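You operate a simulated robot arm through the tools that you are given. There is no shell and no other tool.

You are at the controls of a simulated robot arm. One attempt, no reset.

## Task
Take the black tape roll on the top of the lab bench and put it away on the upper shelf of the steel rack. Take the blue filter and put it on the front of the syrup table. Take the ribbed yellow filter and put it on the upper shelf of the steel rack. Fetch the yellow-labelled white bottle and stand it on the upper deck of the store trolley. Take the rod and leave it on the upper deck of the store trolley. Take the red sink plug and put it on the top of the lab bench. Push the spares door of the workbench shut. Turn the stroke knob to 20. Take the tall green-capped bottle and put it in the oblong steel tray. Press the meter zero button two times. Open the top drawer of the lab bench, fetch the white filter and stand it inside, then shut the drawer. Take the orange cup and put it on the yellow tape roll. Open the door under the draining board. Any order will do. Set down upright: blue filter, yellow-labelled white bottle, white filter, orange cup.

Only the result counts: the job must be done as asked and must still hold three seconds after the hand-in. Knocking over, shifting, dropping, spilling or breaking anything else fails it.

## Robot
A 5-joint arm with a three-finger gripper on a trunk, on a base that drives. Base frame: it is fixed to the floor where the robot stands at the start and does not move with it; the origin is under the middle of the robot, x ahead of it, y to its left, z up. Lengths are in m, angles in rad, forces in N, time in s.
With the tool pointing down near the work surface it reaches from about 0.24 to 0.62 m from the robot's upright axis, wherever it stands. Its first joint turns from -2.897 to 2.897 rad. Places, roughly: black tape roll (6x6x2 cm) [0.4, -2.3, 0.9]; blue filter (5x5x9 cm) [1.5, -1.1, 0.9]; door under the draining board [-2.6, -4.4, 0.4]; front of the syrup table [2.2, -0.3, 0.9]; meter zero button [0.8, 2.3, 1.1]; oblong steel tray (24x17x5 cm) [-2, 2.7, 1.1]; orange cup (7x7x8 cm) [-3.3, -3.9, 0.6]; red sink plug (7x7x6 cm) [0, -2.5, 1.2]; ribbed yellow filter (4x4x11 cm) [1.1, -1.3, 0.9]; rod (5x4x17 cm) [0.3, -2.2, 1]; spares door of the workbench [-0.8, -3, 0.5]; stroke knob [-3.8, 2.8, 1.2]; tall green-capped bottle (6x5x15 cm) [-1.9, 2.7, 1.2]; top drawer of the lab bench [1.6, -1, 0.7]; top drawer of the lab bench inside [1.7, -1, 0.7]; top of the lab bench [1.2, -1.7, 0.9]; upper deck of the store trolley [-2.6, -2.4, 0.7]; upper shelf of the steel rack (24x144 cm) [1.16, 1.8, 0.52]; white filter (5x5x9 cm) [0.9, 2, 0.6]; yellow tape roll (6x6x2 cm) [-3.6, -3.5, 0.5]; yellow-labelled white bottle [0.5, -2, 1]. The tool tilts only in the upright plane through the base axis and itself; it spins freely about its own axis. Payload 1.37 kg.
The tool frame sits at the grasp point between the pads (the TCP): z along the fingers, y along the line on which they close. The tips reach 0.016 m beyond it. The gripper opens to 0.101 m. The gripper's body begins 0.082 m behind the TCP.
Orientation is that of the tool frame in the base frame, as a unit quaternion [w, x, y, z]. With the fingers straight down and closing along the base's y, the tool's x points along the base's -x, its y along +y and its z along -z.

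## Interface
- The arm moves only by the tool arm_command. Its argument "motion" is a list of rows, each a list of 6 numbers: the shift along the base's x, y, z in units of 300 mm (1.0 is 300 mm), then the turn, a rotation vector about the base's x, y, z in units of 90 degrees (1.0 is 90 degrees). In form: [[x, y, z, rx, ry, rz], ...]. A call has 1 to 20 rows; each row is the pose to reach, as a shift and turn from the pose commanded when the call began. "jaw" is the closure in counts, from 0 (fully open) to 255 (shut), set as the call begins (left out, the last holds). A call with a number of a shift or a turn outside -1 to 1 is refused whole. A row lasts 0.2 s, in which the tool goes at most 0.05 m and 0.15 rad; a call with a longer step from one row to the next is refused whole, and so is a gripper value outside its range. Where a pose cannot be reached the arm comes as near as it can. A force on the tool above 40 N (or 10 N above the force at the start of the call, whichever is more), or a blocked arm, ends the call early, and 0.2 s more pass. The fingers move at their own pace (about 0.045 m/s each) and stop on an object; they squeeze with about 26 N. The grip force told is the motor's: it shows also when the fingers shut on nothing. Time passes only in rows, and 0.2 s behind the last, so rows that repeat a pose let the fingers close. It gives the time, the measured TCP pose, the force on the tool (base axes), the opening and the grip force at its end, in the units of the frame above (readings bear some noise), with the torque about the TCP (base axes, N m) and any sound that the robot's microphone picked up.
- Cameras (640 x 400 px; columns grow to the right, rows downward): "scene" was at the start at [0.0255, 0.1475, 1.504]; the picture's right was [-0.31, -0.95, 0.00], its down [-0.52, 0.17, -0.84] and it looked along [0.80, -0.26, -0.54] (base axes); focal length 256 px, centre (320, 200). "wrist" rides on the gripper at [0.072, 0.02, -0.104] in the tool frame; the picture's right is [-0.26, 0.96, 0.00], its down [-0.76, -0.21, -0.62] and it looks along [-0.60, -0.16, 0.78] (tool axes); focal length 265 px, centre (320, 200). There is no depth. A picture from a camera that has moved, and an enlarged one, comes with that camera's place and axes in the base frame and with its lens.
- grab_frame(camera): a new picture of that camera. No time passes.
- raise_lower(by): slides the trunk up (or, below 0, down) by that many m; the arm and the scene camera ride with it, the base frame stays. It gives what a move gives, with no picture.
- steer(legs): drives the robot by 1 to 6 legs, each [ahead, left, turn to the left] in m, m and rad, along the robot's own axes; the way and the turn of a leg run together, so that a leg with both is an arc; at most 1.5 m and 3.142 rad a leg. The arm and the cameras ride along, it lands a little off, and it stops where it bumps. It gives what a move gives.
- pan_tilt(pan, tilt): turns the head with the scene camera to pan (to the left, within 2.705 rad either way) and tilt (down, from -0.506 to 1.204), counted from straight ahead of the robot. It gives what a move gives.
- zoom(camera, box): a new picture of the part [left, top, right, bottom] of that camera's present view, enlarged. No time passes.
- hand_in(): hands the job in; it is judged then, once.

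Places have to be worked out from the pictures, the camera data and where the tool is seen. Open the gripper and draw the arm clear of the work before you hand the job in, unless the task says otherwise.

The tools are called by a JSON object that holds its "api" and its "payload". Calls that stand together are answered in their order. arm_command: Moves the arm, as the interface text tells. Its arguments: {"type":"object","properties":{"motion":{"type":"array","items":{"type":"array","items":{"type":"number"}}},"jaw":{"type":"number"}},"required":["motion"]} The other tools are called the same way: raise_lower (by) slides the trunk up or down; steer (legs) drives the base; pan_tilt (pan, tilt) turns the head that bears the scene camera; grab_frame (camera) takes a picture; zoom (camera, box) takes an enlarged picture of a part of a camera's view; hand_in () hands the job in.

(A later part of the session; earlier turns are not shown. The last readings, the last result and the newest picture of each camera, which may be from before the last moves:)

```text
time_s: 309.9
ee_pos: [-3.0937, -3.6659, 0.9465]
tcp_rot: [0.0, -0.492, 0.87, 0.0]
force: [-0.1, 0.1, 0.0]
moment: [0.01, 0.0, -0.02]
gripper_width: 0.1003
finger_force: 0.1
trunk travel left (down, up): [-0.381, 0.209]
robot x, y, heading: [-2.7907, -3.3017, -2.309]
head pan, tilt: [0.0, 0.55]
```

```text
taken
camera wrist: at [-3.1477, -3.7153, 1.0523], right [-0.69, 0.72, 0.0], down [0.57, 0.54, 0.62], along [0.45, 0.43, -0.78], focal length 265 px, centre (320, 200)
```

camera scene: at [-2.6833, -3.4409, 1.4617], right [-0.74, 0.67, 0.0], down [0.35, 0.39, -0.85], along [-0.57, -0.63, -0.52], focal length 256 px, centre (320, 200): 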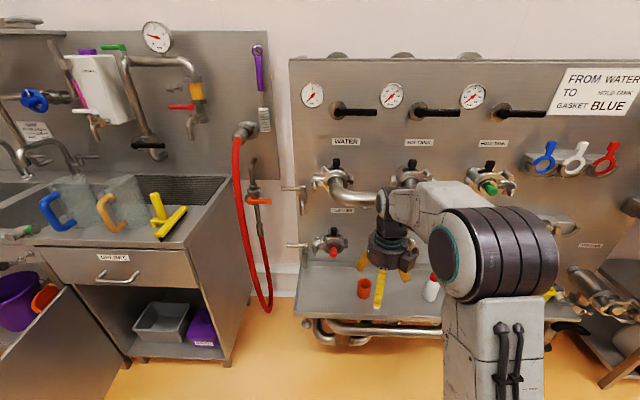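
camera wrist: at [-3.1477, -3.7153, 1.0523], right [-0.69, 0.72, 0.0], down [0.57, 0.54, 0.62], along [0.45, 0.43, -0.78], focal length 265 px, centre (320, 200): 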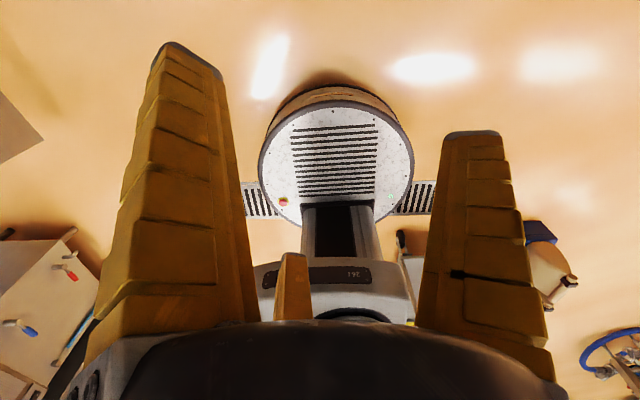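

The wrist camera faces backward at this roll; I rotate the tool by +180° (two calls) so it's on the robot's side.

{"api": "arm_command", "payload": {"motion": [[0, 0, 0, 0, 0, 0.091], [0, 0, 0, 0, 0, 0.182], [0, 0, 0, 0, 0, 0.273], [0, 0, 0, 0, 0, 0.364], [0, 0, 0, 0, 0, 0.455], [0, 0, 0, 0, 0, 0.546], [0, 0, 0, 0, 0, 0.637], [0, 0, 0, 0, 0, 0.728], [0, 0, 0, 0, 0, 0.819], [0, 0, 0, 0, 0, 0.91], [0, 0, 0, 0, 0, 1.0]]}}

{"api": "arm_command", "payload": {"motion": [[0, 0, 0, 0, 0, 0.091], [0, 0, 0, 0, 0, 0.182], [0, 0, 0, 0, 0, 0.273], [0, 0, 0, 0, 0, 0.364], [0, 0, 0, 0, 0, 0.455], [0, 0, 0, 0, 0, 0.546], [0, 0, 0, 0, 0, 0.637], [0, 0, 0, 0, 0, 0.728], [0, 0, 0, 0, 0, 0.819], [0, 0, 0, 0, 0, 0.91], [0, 0, 0, 0, 0, 1.0]]}}

{"api": "grab_frame", "payload": {"camera": "wrist"}}

{"api": "zoom", "payload": {"camera": "scene", "box": [280, 140, 480, 360]}}

```text
time_s: 312.3
ee_pos: [-3.0922, -3.6656, 0.9468]
tcp_rot: [0.001, 0.964, -0.266, -0.001]
force: [0.3, 0.1, 0.1]
moment: [0.0, 0.01, 0.02]
gripper_width: 0.1006
finger_force: 0.2
trunk travel left (down, up): [-0.381, 0.209]
robot x, y, heading: [-2.7935, -3.3018, -2.305]
head pan, tilt: [0.0, 0.55]
```

```text
time_s: 314.7
ee_pos: [-3.0934, -3.6657, 0.9477]
tcp_rot: [0.0, 0.87, 0.493, 0.001]
force: [-0.3, 0.2, 0.9]
moment: [0.0, -0.02, 0.0]
gripper_width: 0.1006
finger_force: 0.1
trunk travel left (down, up): [-0.381, 0.209]
robot x, y, heading: [-2.7929, -3.3026, -2.304]
head pan, tilt: [0.0, 0.55]
```

```text
taken
camera wrist: at [-3.0395, -3.6124, 1.0524], right [0.69, -0.72, 0.0], down [-0.57, -0.54, 0.62], along [-0.45, -0.43, -0.79], focal length 265 px, centre (320, 200)
```

wrist: 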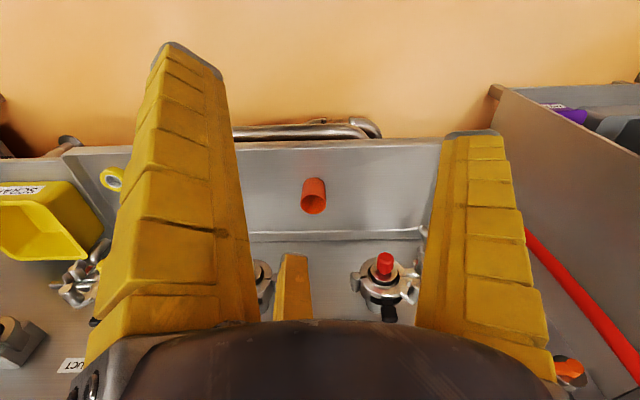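

```text
1.82 times, centred on (380, 250) of scene
camera zoom: at [-2.6831, -3.4408, 1.4617], right [-0.74, 0.67, 0.0], down [0.35, 0.39, -0.85], along [-0.57, -0.63, -0.52], focal length 466 px, centre (211, 109)
```

zoom: 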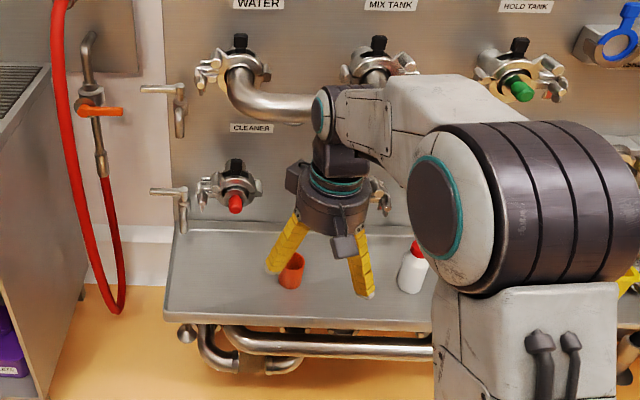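

Cup located at (−3.314, −3.857), base z≈0.52; knobs beside it at z≈0.73. I lower the tool to z≈0.70 here in the open, then drive 0.25 m closer.

{"api": "arm_command", "payload": {"motion": [[0, 0, -0.16, 0, 0, 0], [0, 0, -0.32, 0, 0, 0], [0, 0, -0.48, 0, 0, 0], [0, 0, -0.64, 0, 0, 0], [0, 0, -0.8, 0, 0, 0], [0, 0, -0.8, 0, 0, 0]]}}

{"api": "steer", "payload": {"legs": [[0.22, 0.0, 0.0]]}}

{"api": "grab_frame", "payload": {"camera": "wrist"}}

{"api": "grab_frame", "payload": {"camera": "scene"}}

```text
time_s: 316.1
ee_pos: [-3.0947, -3.6645, 0.7069]
tcp_rot: [-0.001, 0.871, 0.492, 0.001]
force: [-0.2, 0.5, -0.6]
moment: [0.02, -0.04, 0.01]
gripper_width: 0.1005
finger_force: 0.1
trunk travel left (down, up): [-0.381, 0.209]
robot x, y, heading: [-2.7949, -3.3012, -2.309]
head pan, tilt: [0.0, 0.55]
```

```text
time_s: 317.8
ee_pos: [-3.2397, -3.8259, 0.7067]
tcp_rot: [-0.001, 0.871, 0.492, 0.001]
force: [-0.5, 0.5, 0.0]
moment: [0.0, 0.01, -0.01]
gripper_width: 0.1006
finger_force: 0.0
trunk travel left (down, up): [-0.381, 0.209]
robot x, y, heading: [-2.9417, -3.4647, -2.309]
head pan, tilt: [0.0, 0.55]
```

```text
taken
camera wrist: at [-3.1865, -3.7721, 0.812], right [0.69, -0.72, 0.0], down [-0.57, -0.54, 0.62], along [-0.45, -0.43, -0.79], focal length 265 px, centre (320, 200)
```

wrist: 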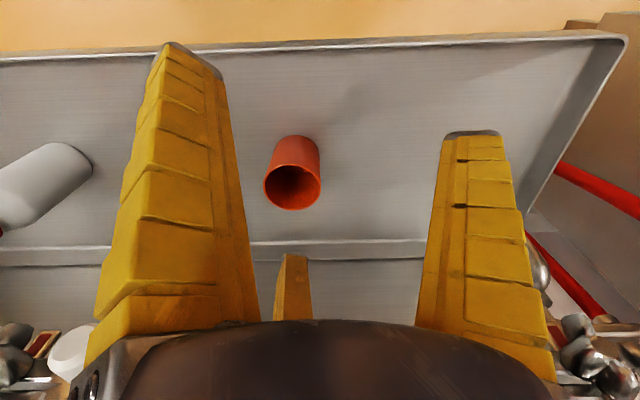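

```text
taken
camera scene: at [-2.8292, -3.6019, 1.4617], right [-0.74, 0.67, 0.0], down [0.35, 0.39, -0.85], along [-0.57, -0.63, -0.52], focal length 256 px, centre (320, 200)
```

scene: 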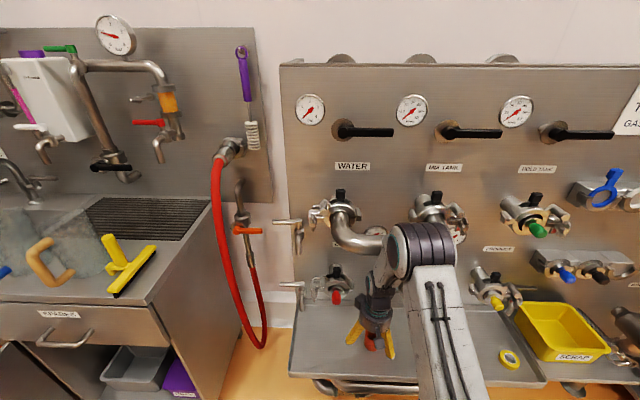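

Cup rim ray gives (−3.315, −3.860). I move over it.

{"api": "arm_command", "payload": {"motion": [[-0.125, -0.057, 0, 0, 0, 0], [-0.251, -0.113, 0, 0, 0, 0], [-0.251, -0.113, 0, 0, 0, 0]]}}

{"api": "grab_frame", "payload": {"camera": "wrist"}}

{"api": "zoom", "payload": {"camera": "scene", "box": [300, 180, 500, 400]}}

```text
time_s: 318.8
ee_pos: [-3.2788, -3.8546, 0.6767]
tcp_rot: [-0.013, 0.863, 0.504, 0.038]
force: [-0.4, -1.5, -3.9]
moment: [0.13, -0.07, 0.01]
gripper_width: 0.1006
finger_force: 0.0
trunk travel left (down, up): [-0.381, 0.209]
robot x, y, heading: [-2.9247, -3.4565, -2.286]
head pan, tilt: [0.0, 0.55]
stopped in row 3: the arm was blocked; the commanded pose is now the measured one
```

```text
taken
camera wrist: at [-3.2321, -3.8072, 0.7871], right [0.71, -0.7, 0.0], down [-0.58, -0.59, 0.56], along [-0.39, -0.39, -0.83], focal length 265 px, centre (320, 200)
```

wrist: 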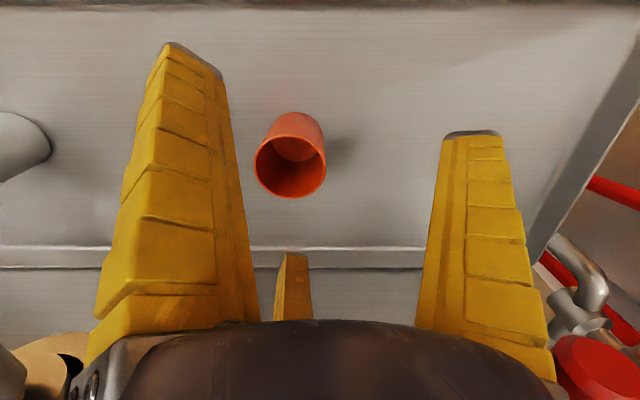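

```text
1.82 times, centred on (400, 290) of scene
camera zoom: at [-2.7942, -3.5743, 1.4612], right [-0.75, 0.66, 0.0], down [0.33, 0.38, -0.86], along [-0.57, -0.65, -0.51], focal length 466 px, centre (174, 36)
```

zoom: 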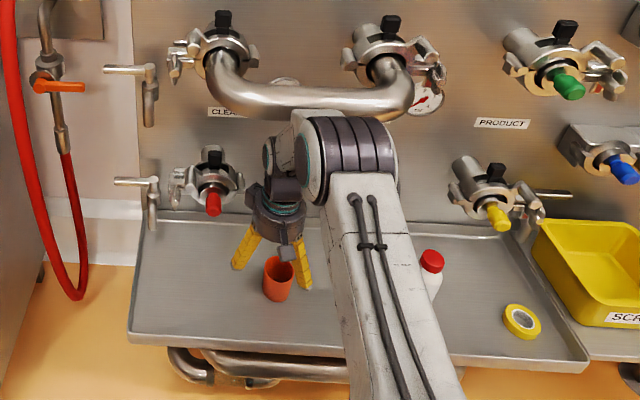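

The arm was blocked — most likely the elbow against the U-shaped pipe above. I back the base off 0.2 m and check.

{"api": "steer", "payload": {"legs": [[-0.2, 0.0, 0.0]]}}

{"api": "grab_frame", "payload": {"camera": "scene"}}

```text
time_s: 320.4
ee_pos: [-3.1617, -3.7201, 0.6872]
tcp_rot: [-0.008, 0.863, 0.504, 0.025]
force: [0.1, -0.7, 0.3]
moment: [-0.04, -0.02, -0.01]
gripper_width: 0.1003
finger_force: 0.1
trunk travel left (down, up): [-0.381, 0.209]
robot x, y, heading: [-2.7978, -3.311, -2.283]
head pan, tilt: [0.0, 0.55]
```

```text
taken
camera scene: at [-2.6858, -3.45, 1.4617], right [-0.75, 0.66, 0.0], down [0.34, 0.39, -0.85], along [-0.56, -0.64, -0.52], focal length 256 px, centre (320, 200)
```

scene: 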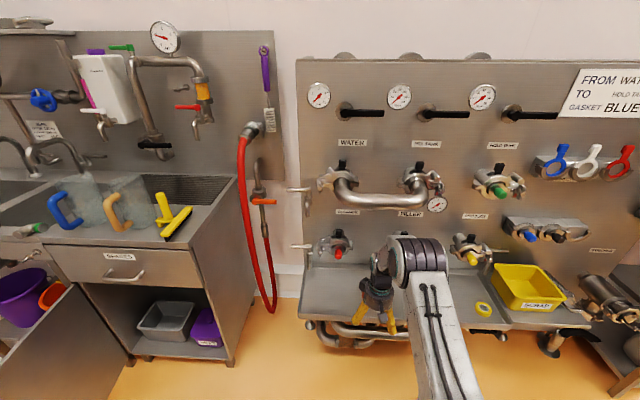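

The pipe is unharmed. I'll lower the trunk 0.3 m (raising the arm relative to it) so the elbow stays back from the pipe.

{"api": "arm_command", "payload": {"motion": [[0, 0, 0.15, -0.0248, 0.0223, 0], [0, 0, 0.3, -0.0248, 0.0223, 0], [0, 0, 0.45, -0.0248, 0.0223, 0], [0, 0, 0.6, -0.0248, 0.0223, 0], [0, 0, 0.75, -0.0248, 0.0223, 0], [0, 0, 0.9, -0.0248, 0.0223, 0], [0, 0, 1.0, -0.0248, 0.0223, 0], [0, 0, 1.0, -0.0248, 0.0223, 0]]}}

{"api": "raise_lower", "payload": {"by": -0.3}}

{"api": "grab_frame", "payload": {"camera": "scene"}}

```text
time_s: 322.2
ee_pos: [-3.164, -3.7209, 0.9869]
tcp_rot: [0.0, 0.863, 0.505, 0.0]
force: [0.0, -0.1, -1.0]
moment: [0.0, 0.0, 0.03]
gripper_width: 0.1005
finger_force: 0.0
trunk travel left (down, up): [-0.381, 0.209]
robot x, y, heading: [-2.8008, -3.309, -2.289]
head pan, tilt: [0.0, 0.55]
```

```text
time_s: 325.2
ee_pos: [-3.1641, -3.7198, 0.6882]
tcp_rot: [0.0, 0.864, 0.504, 0.0]
force: [0.0, 0.3, -0.3]
moment: [-0.01, 0.03, -0.01]
gripper_width: 0.1006
finger_force: 0.1
trunk travel left (down, up): [-0.081, 0.509]
robot x, y, heading: [-2.7968, -3.316, -2.288]
head pan, tilt: [0.0, 0.55]
```

```text
taken
camera scene: at [-2.686, -3.4502, 1.1618], right [-0.75, 0.66, 0.0], down [0.34, 0.39, -0.85], along [-0.56, -0.64, -0.52], focal length 256 px, centre (320, 200)
```

scene: 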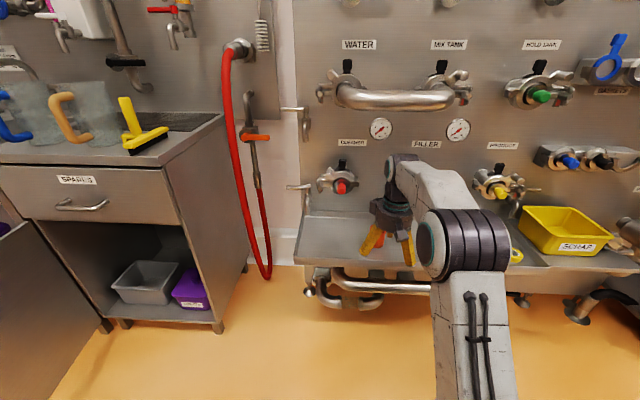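

Elbow now well back. I drive forward 0.19 m toward the cup again, keeping z≈0.69.

{"api": "steer", "payload": {"legs": [[0.19, -0.02, 0.0]]}}

{"api": "grab_frame", "payload": {"camera": "wrist"}}

{"api": "grab_frame", "payload": {"camera": "scene"}}

```text
time_s: 326.8
ee_pos: [-3.3074, -3.8506, 0.689]
tcp_rot: [0.001, 0.865, 0.502, 0.0]
force: [0.9, 0.5, 1.3]
moment: [-0.02, 0.0, 0.01]
gripper_width: 0.1005
finger_force: 0.1
trunk travel left (down, up): [-0.081, 0.509]
robot x, y, heading: [-2.9428, -3.4457, -2.298]
head pan, tilt: [0.0, 0.55]
```

```text
taken
camera wrist: at [-3.2552, -3.7967, 0.7932], right [0.71, -0.71, 0.0], down [-0.55, -0.55, 0.62], along [-0.44, -0.44, -0.78], focal length 265 px, centre (320, 200)
```

wrist: 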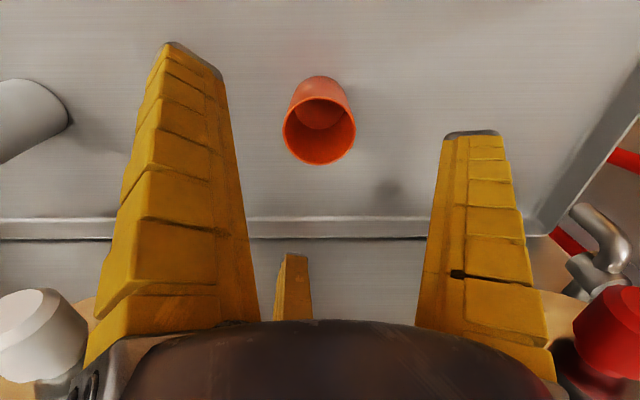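

```text
taken
camera scene: at [-2.829, -3.5833, 1.1617], right [-0.75, 0.66, 0.0], down [0.35, 0.39, -0.85], along [-0.56, -0.64, -0.52], focal length 256 px, centre (320, 200)
```

scene: 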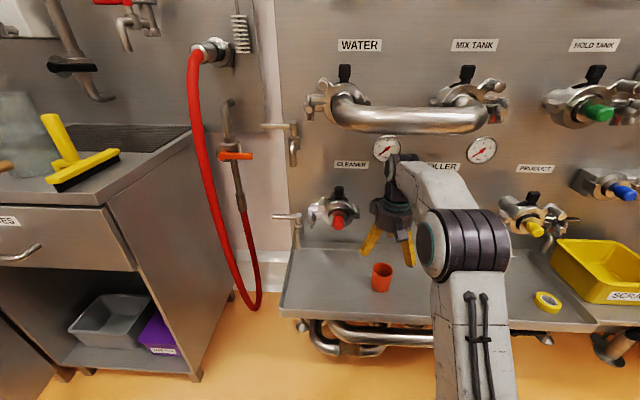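

Cup is directly below (ray (−3.314, −3.857)) and the knobs clear on both sides. I descend to z≈0.572.

{"api": "arm_command", "payload": {"motion": [[-0.023, -0.022, -0.1, 0, 0, 0], [-0.023, -0.022, -0.2, 0, 0, 0], [-0.023, -0.022, -0.3, 0, 0, 0], [-0.023, -0.022, -0.385, 0, 0, 0], [-0.023, -0.022, -0.385, 0, 0, 0]]}}

{"api": "grab_frame", "payload": {"camera": "wrist"}}

```text
time_s: 327.9
ee_pos: [-3.3141, -3.8597, 0.5725]
tcp_rot: [0.0, 0.865, 0.503, 0.0]
force: [0.1, -0.1, -0.2]
moment: [-0.04, -0.03, 0.03]
gripper_width: 0.1006
finger_force: 0.0
trunk travel left (down, up): [-0.081, 0.509]
robot x, y, heading: [-2.9425, -3.4443, -2.298]
head pan, tilt: [0.0, 0.55]
```

```text
taken
camera wrist: at [-3.2617, -3.805, 0.6775], right [0.71, -0.71, 0.0], down [-0.55, -0.55, 0.62], along [-0.44, -0.44, -0.78], focal length 265 px, centre (320, 200)
```

wrist: 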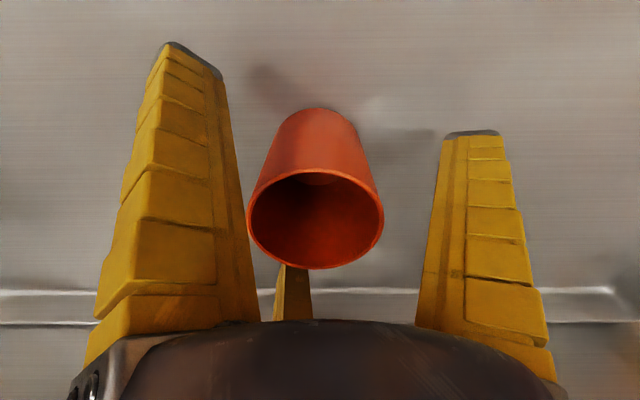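

The cup is centred between the fingers. I close.

{"api": "arm_command", "payload": {"motion": [[0, 0, 0, 0, 0, 0], [0, 0, 0, 0, 0, 0], [0, 0, 0, 0, 0, 0], [0, 0, 0, 0, 0, 0], [0, 0, 0, 0, 0, 0]], "jaw": 255}}

{"api": "arm_command", "payload": {"motion": [[0, 0, 0.04, 0, 0, 0], [0, 0, 0.08, 0, 0, 0], [0, 0, 0.12, 0, 0, 0], [0, 0, 0.12, 0, 0, 0]]}}

{"api": "grab_frame", "payload": {"camera": "wrist"}}

```text
time_s: 329.1
ee_pos: [-3.3146, -3.8599, 0.5732]
tcp_rot: [0.001, 0.865, 0.502, 0.0]
force: [0.2, -0.8, 2.3]
moment: [0.05, -0.02, -0.02]
gripper_width: 0.054
finger_force: 25.8
trunk travel left (down, up): [-0.081, 0.509]
robot x, y, heading: [-2.9402, -3.4447, -2.295]
head pan, tilt: [0.0, 0.55]
```

```text
time_s: 330.1
ee_pos: [-3.3135, -3.8585, 0.608]
tcp_rot: [0.0, 0.864, 0.503, 0.001]
force: [0.2, 0.7, 0.1]
moment: [-0.02, 0.01, 0.01]
gripper_width: 0.0537
finger_force: 26.7
trunk travel left (down, up): [-0.081, 0.509]
robot x, y, heading: [-2.9423, -3.4423, -2.294]
head pan, tilt: [0.0, 0.55]
```

```text
taken
camera wrist: at [-3.2621, -3.8042, 0.714], right [0.71, -0.71, 0.0], down [-0.55, -0.55, 0.62], along [-0.44, -0.44, -0.78], focal length 265 px, centre (320, 200)
```

wrist: 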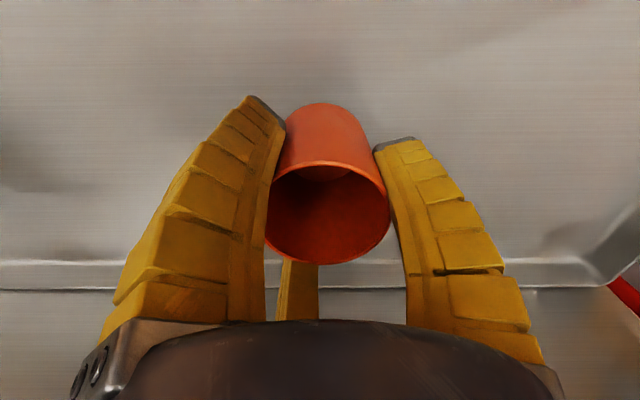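

Cup held. I lift to z≈0.69 and back the base off 0.2 m.

{"api": "arm_command", "payload": {"motion": [[0, 0, 0.1, 0, 0, 0], [0, 0, 0.2, 0, 0, 0], [0, 0, 0.27, 0, 0, 0], [0, 0, 0.27, 0, 0, 0]]}}

{"api": "steer", "payload": {"legs": [[-0.22, 0.0, 0.0], [0.0, -0.42, 0.0]]}}

{"api": "grab_frame", "payload": {"camera": "scene"}}

{"api": "grab_frame", "payload": {"camera": "wrist"}}

```text
time_s: 331.1
ee_pos: [-3.3166, -3.8577, 0.6891]
tcp_rot: [-0.001, 0.865, 0.502, 0.0]
force: [-0.4, 0.2, 1.0]
moment: [0.01, 0.01, -0.02]
gripper_width: 0.0535
finger_force: 26.5
trunk travel left (down, up): [-0.081, 0.509]
robot x, y, heading: [-2.9426, -3.4486, -2.296]
head pan, tilt: [0.0, 0.55]
```

```text
time_s: 335.0
ee_pos: [-3.4904, -3.413, 0.6912]
tcp_rot: [0.0, 0.865, 0.502, 0.001]
force: [0.3, 0.0, -0.8]
moment: [0.0, 0.03, -0.01]
gripper_width: 0.0534
finger_force: 25.9
trunk travel left (down, up): [-0.081, 0.509]
robot x, y, heading: [-3.1172, -3.0025, -2.296]
head pan, tilt: [0.0, 0.55]
```

```text
taken
camera scene: at [-3.0029, -3.1405, 1.1617], right [-0.75, 0.66, 0.0], down [0.35, 0.39, -0.85], along [-0.57, -0.64, -0.52], focal length 256 px, centre (320, 200)
```

scene: 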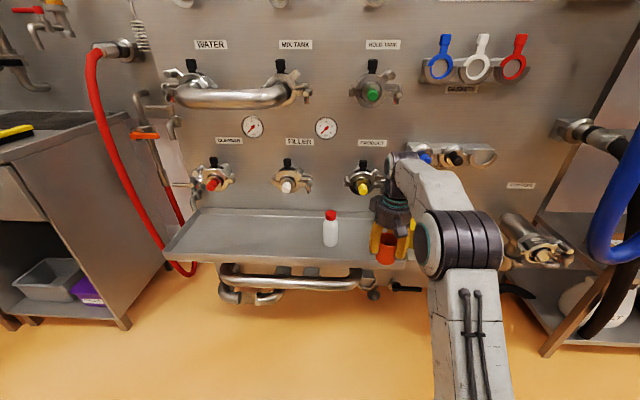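

```text
taken
camera wrist: at [-3.4376, -3.3596, 0.795], right [0.71, -0.71, 0.0], down [-0.56, -0.55, 0.62], along [-0.44, -0.44, -0.78], focal length 265 px, centre (320, 200)
```

wrist: 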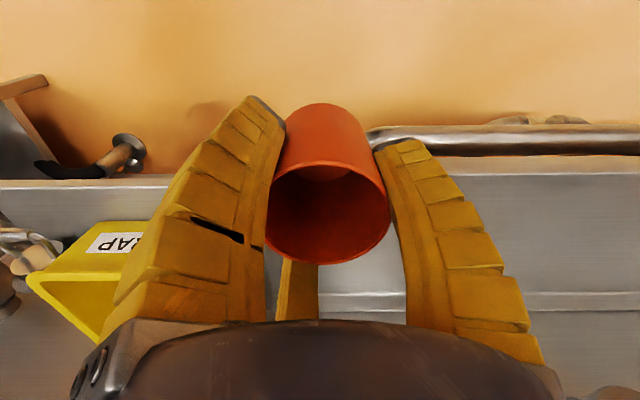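

The yellow tape is hidden behind the held cup. I shift the tool left and up to uncover it.

{"api": "arm_command", "payload": {"motion": [[0.08, -0.07, 0.1, 0, 0, 0], [0.16, -0.14, 0.2, 0, 0, 0], [0.23, -0.21, 0.3, 0, 0, 0], [0.3, -0.27, 0.33, 0, 0, 0], [0.3, -0.27, 0.33, 0, 0, 0]]}}

{"api": "grab_frame", "payload": {"camera": "scene"}}

{"api": "zoom", "payload": {"camera": "scene", "box": [330, 200, 450, 290]}}

```text
time_s: 336.2
ee_pos: [-3.3953, -3.4847, 0.7831]
tcp_rot: [0.0, 0.866, 0.501, 0.0]
force: [-0.7, -0.2, -1.0]
moment: [0.01, -0.01, 0.01]
gripper_width: 0.0534
finger_force: 25.8
out of reach, approached as far as the arm can: row 4, 5
trunk travel left (down, up): [-0.081, 0.509]
robot x, y, heading: [-3.1156, -2.9993, -2.294]
head pan, tilt: [0.0, 0.55]
```

```text
taken
camera scene: at [-3.0028, -3.1404, 1.1617], right [-0.75, 0.66, 0.0], down [0.35, 0.39, -0.85], along [-0.57, -0.64, -0.52], focal length 256 px, centre (320, 200)
```

scene: 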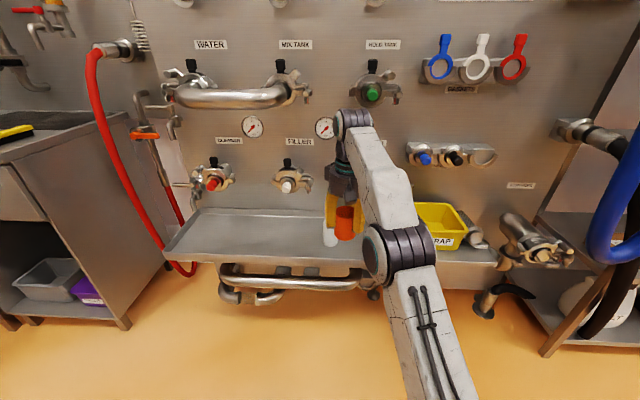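

```text
4.44 times, centred on (390, 245) of scene
camera zoom: at [-3.0028, -3.1404, 1.1617], right [-0.75, 0.66, 0.0], down [0.35, 0.39, -0.85], along [-0.57, -0.64, -0.52], focal length 1140 px, centre (9, 0)
```

zoom: 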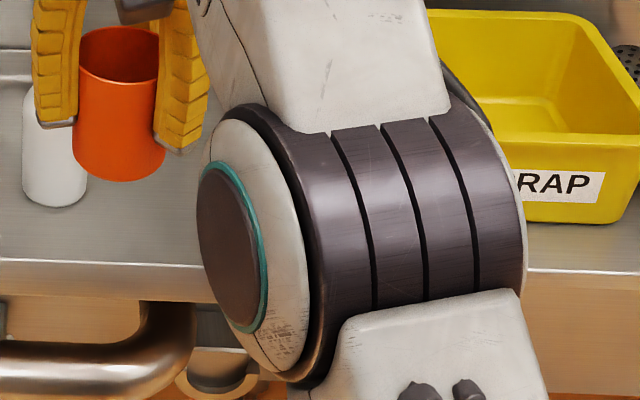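

Now the elbow hides it. I bring the arm back straight and move the base 0.25 m right, so the tape appears left of the arm.

{"api": "arm_command", "payload": {"motion": [[-0.08, 0.07, 0, 0, 0, 0], [-0.16, 0.14, 0, 0, 0, 0], [-0.23, 0.21, 0, 0, 0, 0], [-0.3, 0.27, 0, 0, 0, 0], [-0.3, 0.27, 0, 0, 0, 0]]}}

{"api": "steer", "payload": {"legs": [[0.0, -0.25, 0.0]]}}

{"api": "grab_frame", "payload": {"camera": "scene"}}

{"api": "grab_frame", "payload": {"camera": "wrist"}}

```text
time_s: 337.4
ee_pos: [-3.4854, -3.4058, 0.7835]
tcp_rot: [0.0, 0.865, 0.502, 0.0]
force: [-0.1, 0.3, -0.5]
moment: [0.02, -0.02, 0.01]
gripper_width: 0.0537
finger_force: 26.2
trunk travel left (down, up): [-0.081, 0.509]
robot x, y, heading: [-3.1211, -3.0009, -2.296]
head pan, tilt: [0.0, 0.55]
```

```text
time_s: 339.2
ee_pos: [-3.6701, -3.2408, 0.7843]
tcp_rot: [0.0, 0.866, 0.5, 0.0]
force: [-0.6, 0.2, -0.7]
moment: [0.01, 0.03, -0.03]
gripper_width: 0.0535
finger_force: 26.2
trunk travel left (down, up): [-0.081, 0.509]
robot x, y, heading: [-3.3003, -2.8407, -2.303]
head pan, tilt: [0.0, 0.55]
```

```text
taken
camera scene: at [-3.1871, -2.9775, 1.1617], right [-0.75, 0.66, 0.0], down [0.35, 0.39, -0.85], along [-0.57, -0.64, -0.52], focal length 256 px, centre (320, 200)
```

scene: 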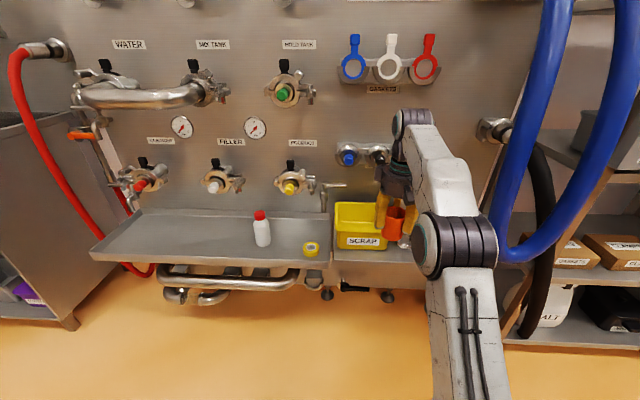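

```text
taken
camera wrist: at [-3.6162, -3.1872, 0.8885], right [0.7, -0.71, 0.0], down [-0.56, -0.55, 0.62], along [-0.44, -0.44, -0.78], focal length 265 px, centre (320, 200)
```

wrist: 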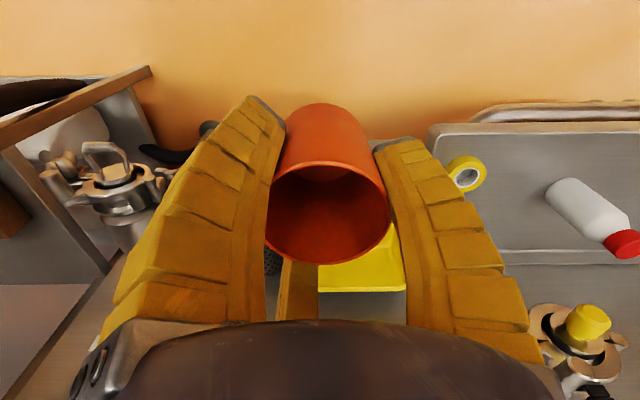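

Both cameras see the yellow tape now. I zoom for precise pixels.

{"api": "zoom", "payload": {"camera": "scene", "box": [280, 225, 340, 270]}}

{"api": "zoom", "payload": {"camera": "wrist", "box": [430, 140, 510, 210]}}

```text
8.89 times, centred on (310, 248) of scene
camera zoom: at [-3.1871, -2.9775, 1.1617], right [-0.75, 0.66, 0.0], down [0.35, 0.39, -0.85], along [-0.57, -0.64, -0.52], focal length 2279 px, centre (409, -222)
```

zoom: 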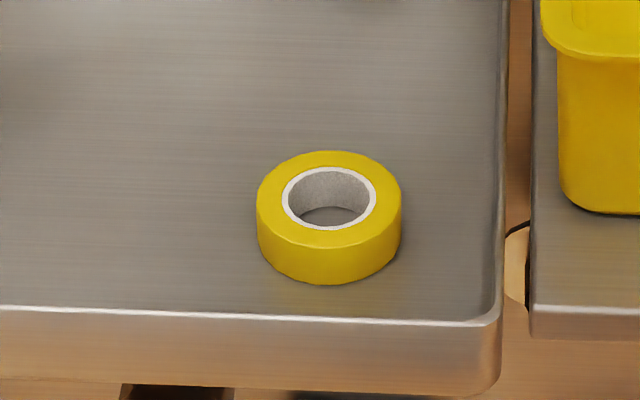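

```text
5.71 times, centred on (470, 175) of wrist
camera zoom: at [-3.6162, -3.1872, 0.8885], right [0.7, -0.71, 0.0], down [-0.56, -0.55, 0.62], along [-0.44, -0.44, -0.78], focal length 1517 px, centre (-537, 343)
```

zoom: 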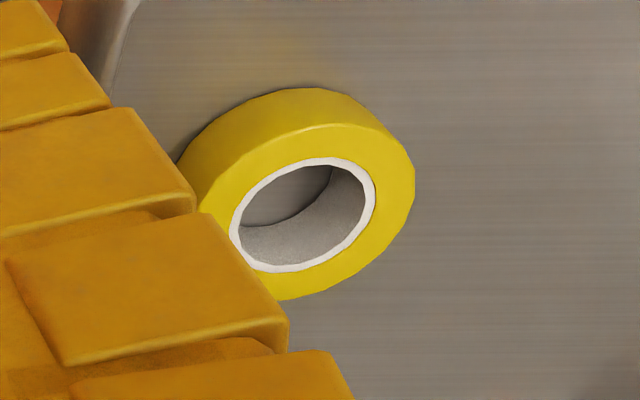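

Tape top centre: (−3.617, −3.502, 0.5525), so the trough floor is ≈0.5325 and the cup bottom is 0.04 below the TCP. A yellow knob tip sits at ≈(−3.61,−3.59,0.75). I drive [0.13 ahead, 0.17 left].

{"api": "steer", "payload": {"legs": [[0.13, 0.17, 0.0]]}}

{"api": "grab_frame", "payload": {"camera": "scene"}}

{"api": "grab_frame", "payload": {"camera": "wrist"}}

```text
time_s: 340.9
ee_pos: [-3.626, -3.4532, 0.7827]
tcp_rot: [0.0, 0.866, 0.501, 0.0]
force: [0.1, -0.9, -0.3]
moment: [0.0, 0.0, -0.01]
gripper_width: 0.0536
finger_force: 26.4
trunk travel left (down, up): [-0.081, 0.509]
robot x, y, heading: [-3.2569, -3.0528, -2.293]
head pan, tilt: [0.0, 0.55]
```

```text
taken
camera scene: at [-3.144, -3.1895, 1.1617], right [-0.75, 0.66, 0.0], down [0.35, 0.39, -0.85], along [-0.57, -0.64, -0.52], focal length 256 px, centre (320, 200)
```

scene: 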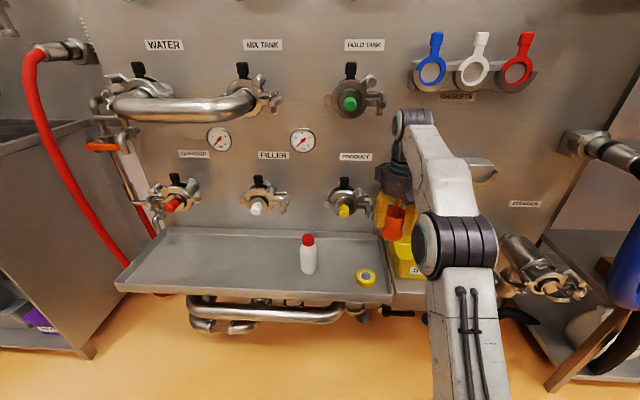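

```text
taken
camera wrist: at [-3.5729, -3.3995, 0.8885], right [0.7, -0.71, 0.0], down [-0.56, -0.55, 0.62], along [-0.44, -0.44, -0.78], focal length 265 px, centre (320, 200)
```

wrist: 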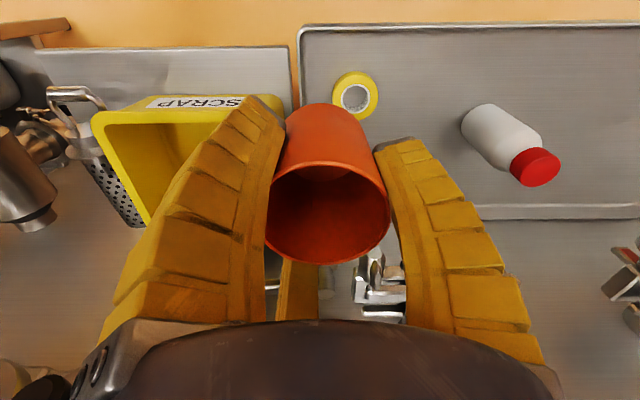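

Both views agree on the tape at (−3.615, −3.504). I shift over it with a small −10° spin, then lower to about 2 cm above.

{"api": "arm_command", "payload": {"motion": [[0.018, -0.085, 0, 0, 0, -0.055], [0.037, -0.17, 0, 0, 0, -0.11], [0.037, -0.17, -0.12, 0, 0, -0.11], [0.037, -0.17, -0.25, 0, 0, -0.11], [0.037, -0.17, -0.38, 0, 0, -0.11], [0.037, -0.17, -0.5, 0, 0, -0.11], [0.037, -0.17, -0.565, 0, 0, -0.11], [0.037, -0.17, -0.565, 0, 0, -0.11]]}}

{"api": "grab_frame", "payload": {"camera": "scene"}}

{"api": "zoom", "payload": {"camera": "scene", "box": [310, 190, 430, 300]}}

```text
time_s: 342.7
ee_pos: [-3.615, -3.504, 0.6131]
tcp_rot: [0.0, 0.906, 0.424, 0.0]
force: [0.9, 0.6, -0.6]
moment: [0.0, -0.01, -0.01]
gripper_width: 0.0535
finger_force: 26.0
out of reach, approached as far as the arm can: row 2
trunk travel left (down, up): [-0.081, 0.509]
robot x, y, heading: [-3.259, -3.0523, -2.289]
head pan, tilt: [0.0, 0.55]
```

```text
taken
camera scene: at [-3.144, -3.1896, 1.1617], right [-0.75, 0.66, 0.0], down [0.35, 0.39, -0.85], along [-0.57, -0.64, -0.52], focal length 256 px, centre (320, 200)
```

scene: 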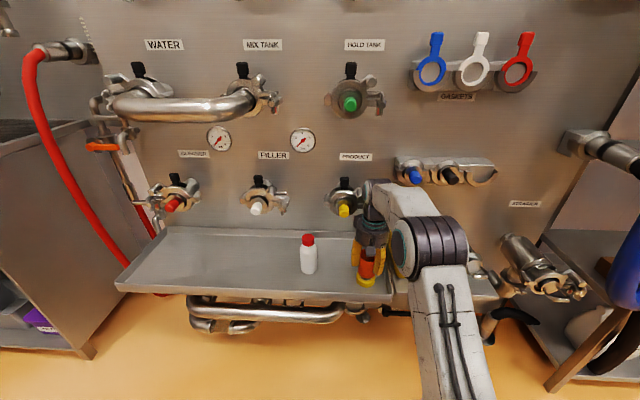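

```text
3.64 times, centred on (370, 245) of scene
camera zoom: at [-3.144, -3.1896, 1.1617], right [-0.75, 0.66, 0.0], down [0.35, 0.39, -0.85], along [-0.57, -0.64, -0.52], focal length 932 px, centre (138, 36)
```

zoom: 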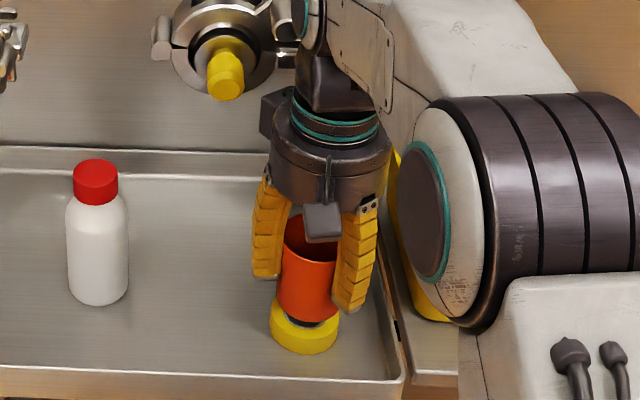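

Cup is nicely above the tape, ~3 mm to the right. I correct and lower to near contact.

{"api": "arm_command", "payload": {"motion": [[0.008, -0.008, -0.02, 0, 0, 0], [0.008, -0.008, -0.04, 0, 0, 0], [0.008, -0.008, -0.055, 0, 0, 0], [0.008, -0.008, -0.055, 0, 0, 0]]}}

{"api": "zoom", "payload": {"camera": "scene", "box": [340, 230, 400, 300]}}

```text
time_s: 343.7
ee_pos: [-3.6118, -3.5071, 0.5968]
tcp_rot: [0.0, 0.905, 0.425, 0.001]
force: [0.4, -0.8, -1.0]
moment: [0.0, -0.01, 0.01]
gripper_width: 0.0534
finger_force: 25.7
trunk travel left (down, up): [-0.081, 0.509]
robot x, y, heading: [-3.2587, -3.0517, -2.296]
head pan, tilt: [0.0, 0.55]
```

```text
5.71 times, centred on (370, 265) of scene
camera zoom: at [-3.144, -3.1896, 1.1617], right [-0.75, 0.66, 0.0], down [0.35, 0.39, -0.85], along [-0.57, -0.64, -0.52], focal length 1465 px, centre (34, -171)
```

zoom: 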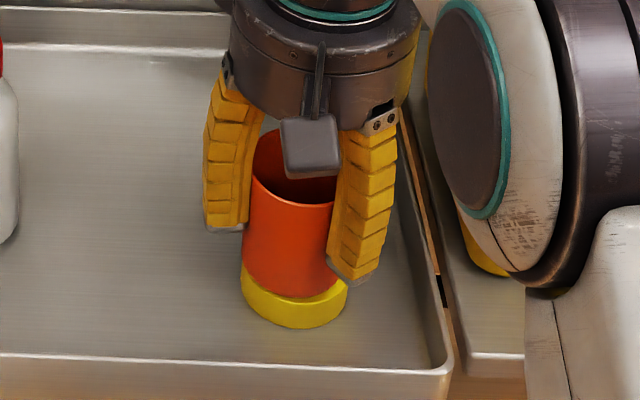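

I nudge the cup ~6 mm for better centring (away and slightly right), then creep down to contact.

{"api": "arm_command", "payload": {"motion": [[-0.021, -0.003, 0, 0, 0, 0], [-0.021, -0.003, -0.006, 0, 0, 0], [-0.021, -0.003, -0.012, 0, 0, 0], [-0.021, -0.003, -0.012, 0, 0, 0]]}}

{"api": "zoom", "payload": {"camera": "scene", "box": [340, 230, 400, 300]}}

```text
time_s: 344.7
ee_pos: [-3.6174, -3.5072, 0.5935]
tcp_rot: [0.0, 0.906, 0.424, 0.0]
force: [0.2, -0.2, -0.6]
moment: [0.02, 0.02, 0.01]
gripper_width: 0.0535
finger_force: 26.5
trunk travel left (down, up): [-0.081, 0.509]
robot x, y, heading: [-3.2554, -3.0523, -2.298]
head pan, tilt: [0.0, 0.55]
```

```text
5.71 times, centred on (370, 265) of scene
camera zoom: at [-3.144, -3.1896, 1.1617], right [-0.75, 0.66, 0.0], down [0.35, 0.39, -0.85], along [-0.57, -0.64, -0.52], focal length 1465 px, centre (34, -171)
```

zoom: 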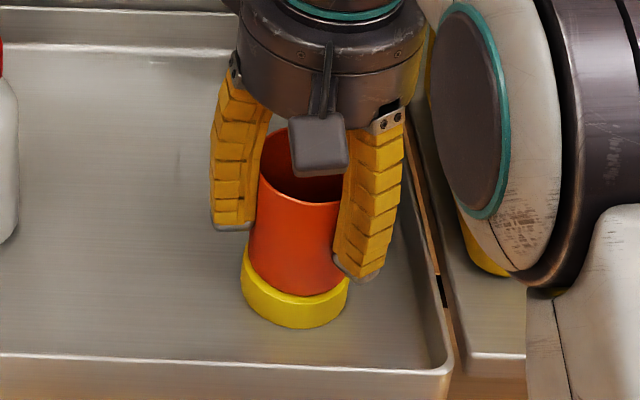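

Well centred now. I lower 1 mm per row until contact.

{"api": "arm_command", "payload": {"motion": [[0, 0, -0.004, 0, 0, 0], [0, 0, -0.008, 0, 0, 0], [0, 0, -0.012, 0, 0, 0], [0, 0, -0.012, 0, 0, 0]]}}

```text
time_s: 345.7
ee_pos: [-3.6184, -3.5092, 0.5918]
tcp_rot: [0.001, 0.905, 0.425, -0.001]
force: [-0.1, -0.7, 13.1]
moment: [0.05, -0.09, -0.02]
gripper_width: 0.0539
finger_force: 26.4
trunk travel left (down, up): [-0.081, 0.509]
robot x, y, heading: [-3.2587, -3.0528, -2.299]
head pan, tilt: [0.0, 0.55]
```

Contact at 13 N. I open moderately and rise straight up.

{"api": "arm_command", "payload": {"motion": [[0, 0, 0.004, 0, 0, 0], [0, 0, 0.004, 0, 0, 0], [0, 0, 0.004, 0, 0, 0], [0, 0, 0.004, 0, 0, 0], [0, 0, 0.06, 0, 0, 0], [0, 0, 0.15, 0, 0, 0], [0, 0, 0.25, 0, 0, 0], [0, 0, 0.35, 0, 0, 0], [0, 0, 0.35, 0, 0, 0]], "jaw": 75}}

{"api": "zoom", "payload": {"camera": "scene", "box": [310, 190, 430, 300]}}

{"api": "grab_frame", "payload": {"camera": "wrist"}}

```text
time_s: 347.7
ee_pos: [-3.6195, -3.5081, 0.6962]
tcp_rot: [0.0, 0.906, 0.423, 0.0]
force: [0.8, -0.1, -0.5]
moment: [0.02, -0.03, -0.01]
gripper_width: 0.074
finger_force: 2.4
trunk travel left (down, up): [-0.081, 0.509]
robot x, y, heading: [-3.255, -3.0502, -2.296]
head pan, tilt: [0.0, 0.55]
```

```text
3.64 times, centred on (370, 245) of scene
camera zoom: at [-3.1439, -3.1896, 1.1617], right [-0.75, 0.66, 0.0], down [0.35, 0.39, -0.85], along [-0.57, -0.64, -0.52], focal length 932 px, centre (138, 36)
```

zoom: 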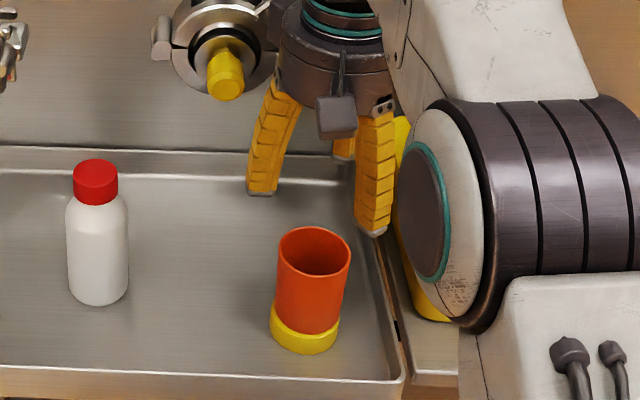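

```text
taken
camera wrist: at [-3.5581, -3.4636, 0.8011], right [0.57, -0.82, 0.0], down [-0.64, -0.45, 0.62], along [-0.51, -0.35, -0.78], focal length 265 px, centre (320, 200)
```

wrist: 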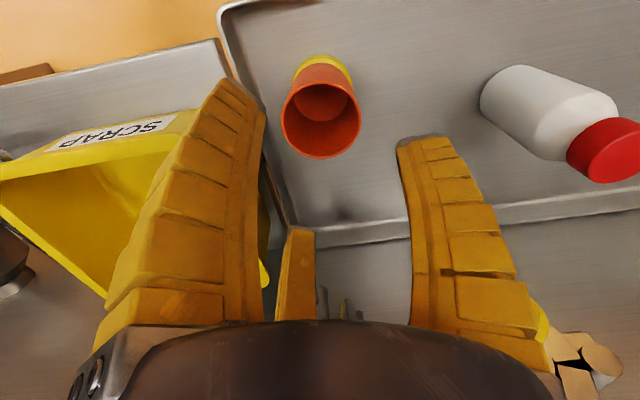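

The orange cup stands on the yellow tape. Next the spares door of the workbench. I back off, raise, and travel left along the aisle.

{"api": "steer", "payload": {"legs": [[-0.18, 0.0, 0.0]]}}

{"api": "raise_lower", "payload": {"by": 0.3}}

{"api": "steer", "payload": {"legs": [[0.0, 0.9, 0.0], [-0.5, 0.3, 0.0]]}}

{"api": "steer", "payload": {"legs": [[0.0, 0.0, 2.2]]}}

{"api": "pan_tilt", "payload": {"pan": 0.0, "tilt": 0.55}}

{"api": "grab_frame", "payload": {"camera": "scene"}}

```text
time_s: 349.2
ee_pos: [-3.4968, -3.3701, 0.6949]
tcp_rot: [0.0, 0.905, 0.425, 0.0]
force: [0.0, -0.5, 0.4]
moment: [-0.01, -0.01, 0.0]
gripper_width: 0.0741
finger_force: 1.4
trunk travel left (down, up): [-0.081, 0.509]
robot x, y, heading: [-3.1339, -2.9141, -2.297]
head pan, tilt: [0.0, 0.55]
```

```text
time_s: 352.2
ee_pos: [-3.4957, -3.3686, 0.9954]
tcp_rot: [0.0, 0.906, 0.424, 0.0]
force: [0.6, -0.2, 0.6]
moment: [-0.01, -0.03, -0.02]
gripper_width: 0.074
finger_force: 2.4
trunk travel left (down, up): [-0.381, 0.209]
robot x, y, heading: [-3.1356, -2.9147, -2.299]
head pan, tilt: [0.0, 0.55]
```

```text
time_s: 359.9
ee_pos: [-2.273, -3.8143, 0.9954]
tcp_rot: [-0.001, 0.909, 0.417, -0.001]
force: [-0.9, -1.0, -0.6]
moment: [0.02, -0.02, -0.02]
gripper_width: 0.0743
finger_force: 2.2
trunk travel left (down, up): [-0.381, 0.209]
robot x, y, heading: [-1.9023, -3.3665, -2.312]
head pan, tilt: [0.0, 0.55]
```

```text
time_s: 365.6
ee_pos: [-1.3199, -3.3874, 0.9959]
tcp_rot: [0.0, 0.033, 0.999, 0.001]
force: [-1.2, -0.6, -0.4]
moment: [0.0, -0.01, 0.03]
gripper_width: 0.074
finger_force: 2.0
trunk travel left (down, up): [-0.381, 0.209]
robot x, y, heading: [-1.9054, -3.3644, -0.093]
head pan, tilt: [0.0, 0.55]
```

```text
time_s: 366.1
ee_pos: [-1.3205, -3.3879, 0.9961]
tcp_rot: [0.0, 0.032, 0.999, 0.0]
force: [0.5, 0.0, 0.3]
moment: [0.0, -0.02, -0.01]
gripper_width: 0.0741
finger_force: 2.0
trunk travel left (down, up): [-0.381, 0.209]
robot x, y, heading: [-1.9053, -3.3604, -0.093]
head pan, tilt: [0.0, 0.55]
```

```text
taken
camera scene: at [-1.8566, -3.191, 1.4617], right [-0.1, -1.0, 0.0], down [-0.52, 0.05, -0.85], along [0.85, -0.08, -0.52], focal length 256 px, centre (320, 200)
```

scene: 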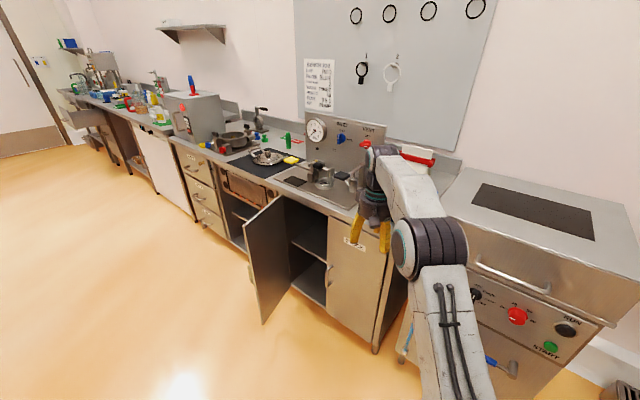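

{"api": "zoom", "payload": {"camera": "scene", "box": [200, 160, 420, 360]}}

```text
2.00 times, centred on (310, 260) of scene
camera zoom: at [-1.8566, -3.191, 1.4617], right [-0.1, -1.0, 0.0], down [-0.52, 0.05, -0.85], along [0.85, -0.08, -0.52], focal length 513 px, centre (340, 80)
```

zoom: 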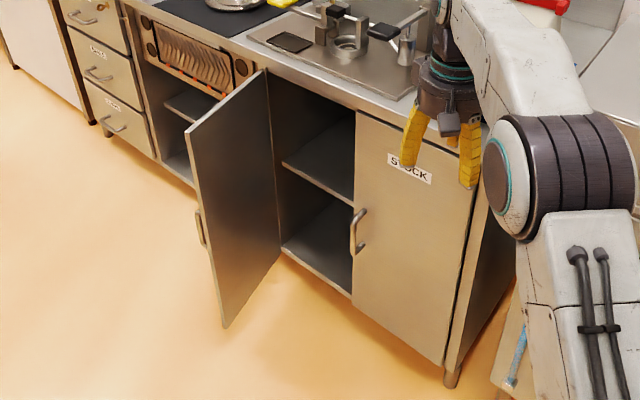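

The spares door is hinged at the end nearer the lab bench (hinge ≈(−0.73,−3.11), free edge ≈(−0.95,−2.95)), open ~85°, and must be pushed from its outer face. I reposition on that side: turn along the aisle, drive past, then face the workbench.

{"api": "raise_lower", "payload": {"by": 0.15}}

{"api": "steer", "payload": {"legs": [[0.0, 0.0, 0.927], [1.15, 0.05, 0.0]]}}

{"api": "steer", "payload": {"legs": [[0.0, 0.0, -1.57]]}}

{"api": "grab_frame", "payload": {"camera": "scene"}}

```text
time_s: 367.9
ee_pos: [-1.3215, -3.3865, 1.1448]
tcp_rot: [-0.001, 0.033, 0.999, 0.001]
force: [0.0, 0.0, 0.0]
moment: [-0.04, 0.03, 0.03]
gripper_width: 0.0742
finger_force: 2.0
trunk travel left (down, up): [-0.531, 0.059]
robot x, y, heading: [-1.9042, -3.3642, -0.099]
head pan, tilt: [0.0, 0.55]
```

```text
time_s: 376.1
ee_pos: [-0.7721, -2.0434, 1.1457]
tcp_rot: [0.0, -0.412, 0.911, 0.001]
force: [-0.8, 0.3, -0.3]
moment: [0.03, 0.03, 0.01]
gripper_width: 0.0739
finger_force: 1.6
trunk travel left (down, up): [-0.531, 0.059]
robot x, y, heading: [-1.1472, -2.49, 0.817]
head pan, tilt: [0.0, 0.55]
```

```text
time_s: 380.4
ee_pos: [-0.7117, -2.875, 1.1452]
tcp_rot: [0.0, 0.365, 0.931, 0.0]
force: [0.5, 0.2, -0.2]
moment: [0.04, 0.02, 0.03]
gripper_width: 0.074
finger_force: 1.7
trunk travel left (down, up): [-0.531, 0.059]
robot x, y, heading: [-1.1505, -2.4899, -0.78]
head pan, tilt: [0.0, 0.55]
```

```text
taken
camera scene: at [-1.0037, -2.3847, 1.6117], right [-0.7, -0.71, 0.0], down [-0.37, 0.37, -0.85], along [0.61, -0.6, -0.52], focal length 256 px, centre (320, 200)
```

scene: 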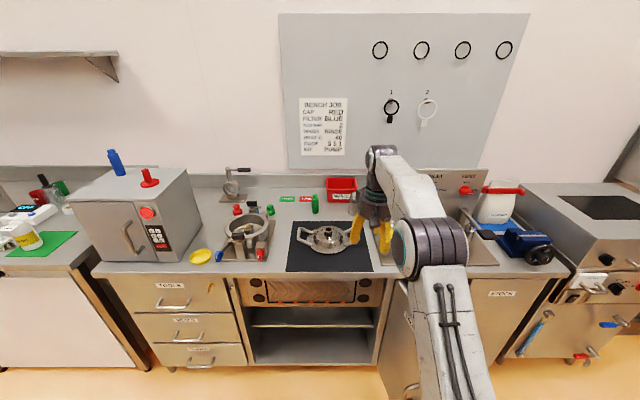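

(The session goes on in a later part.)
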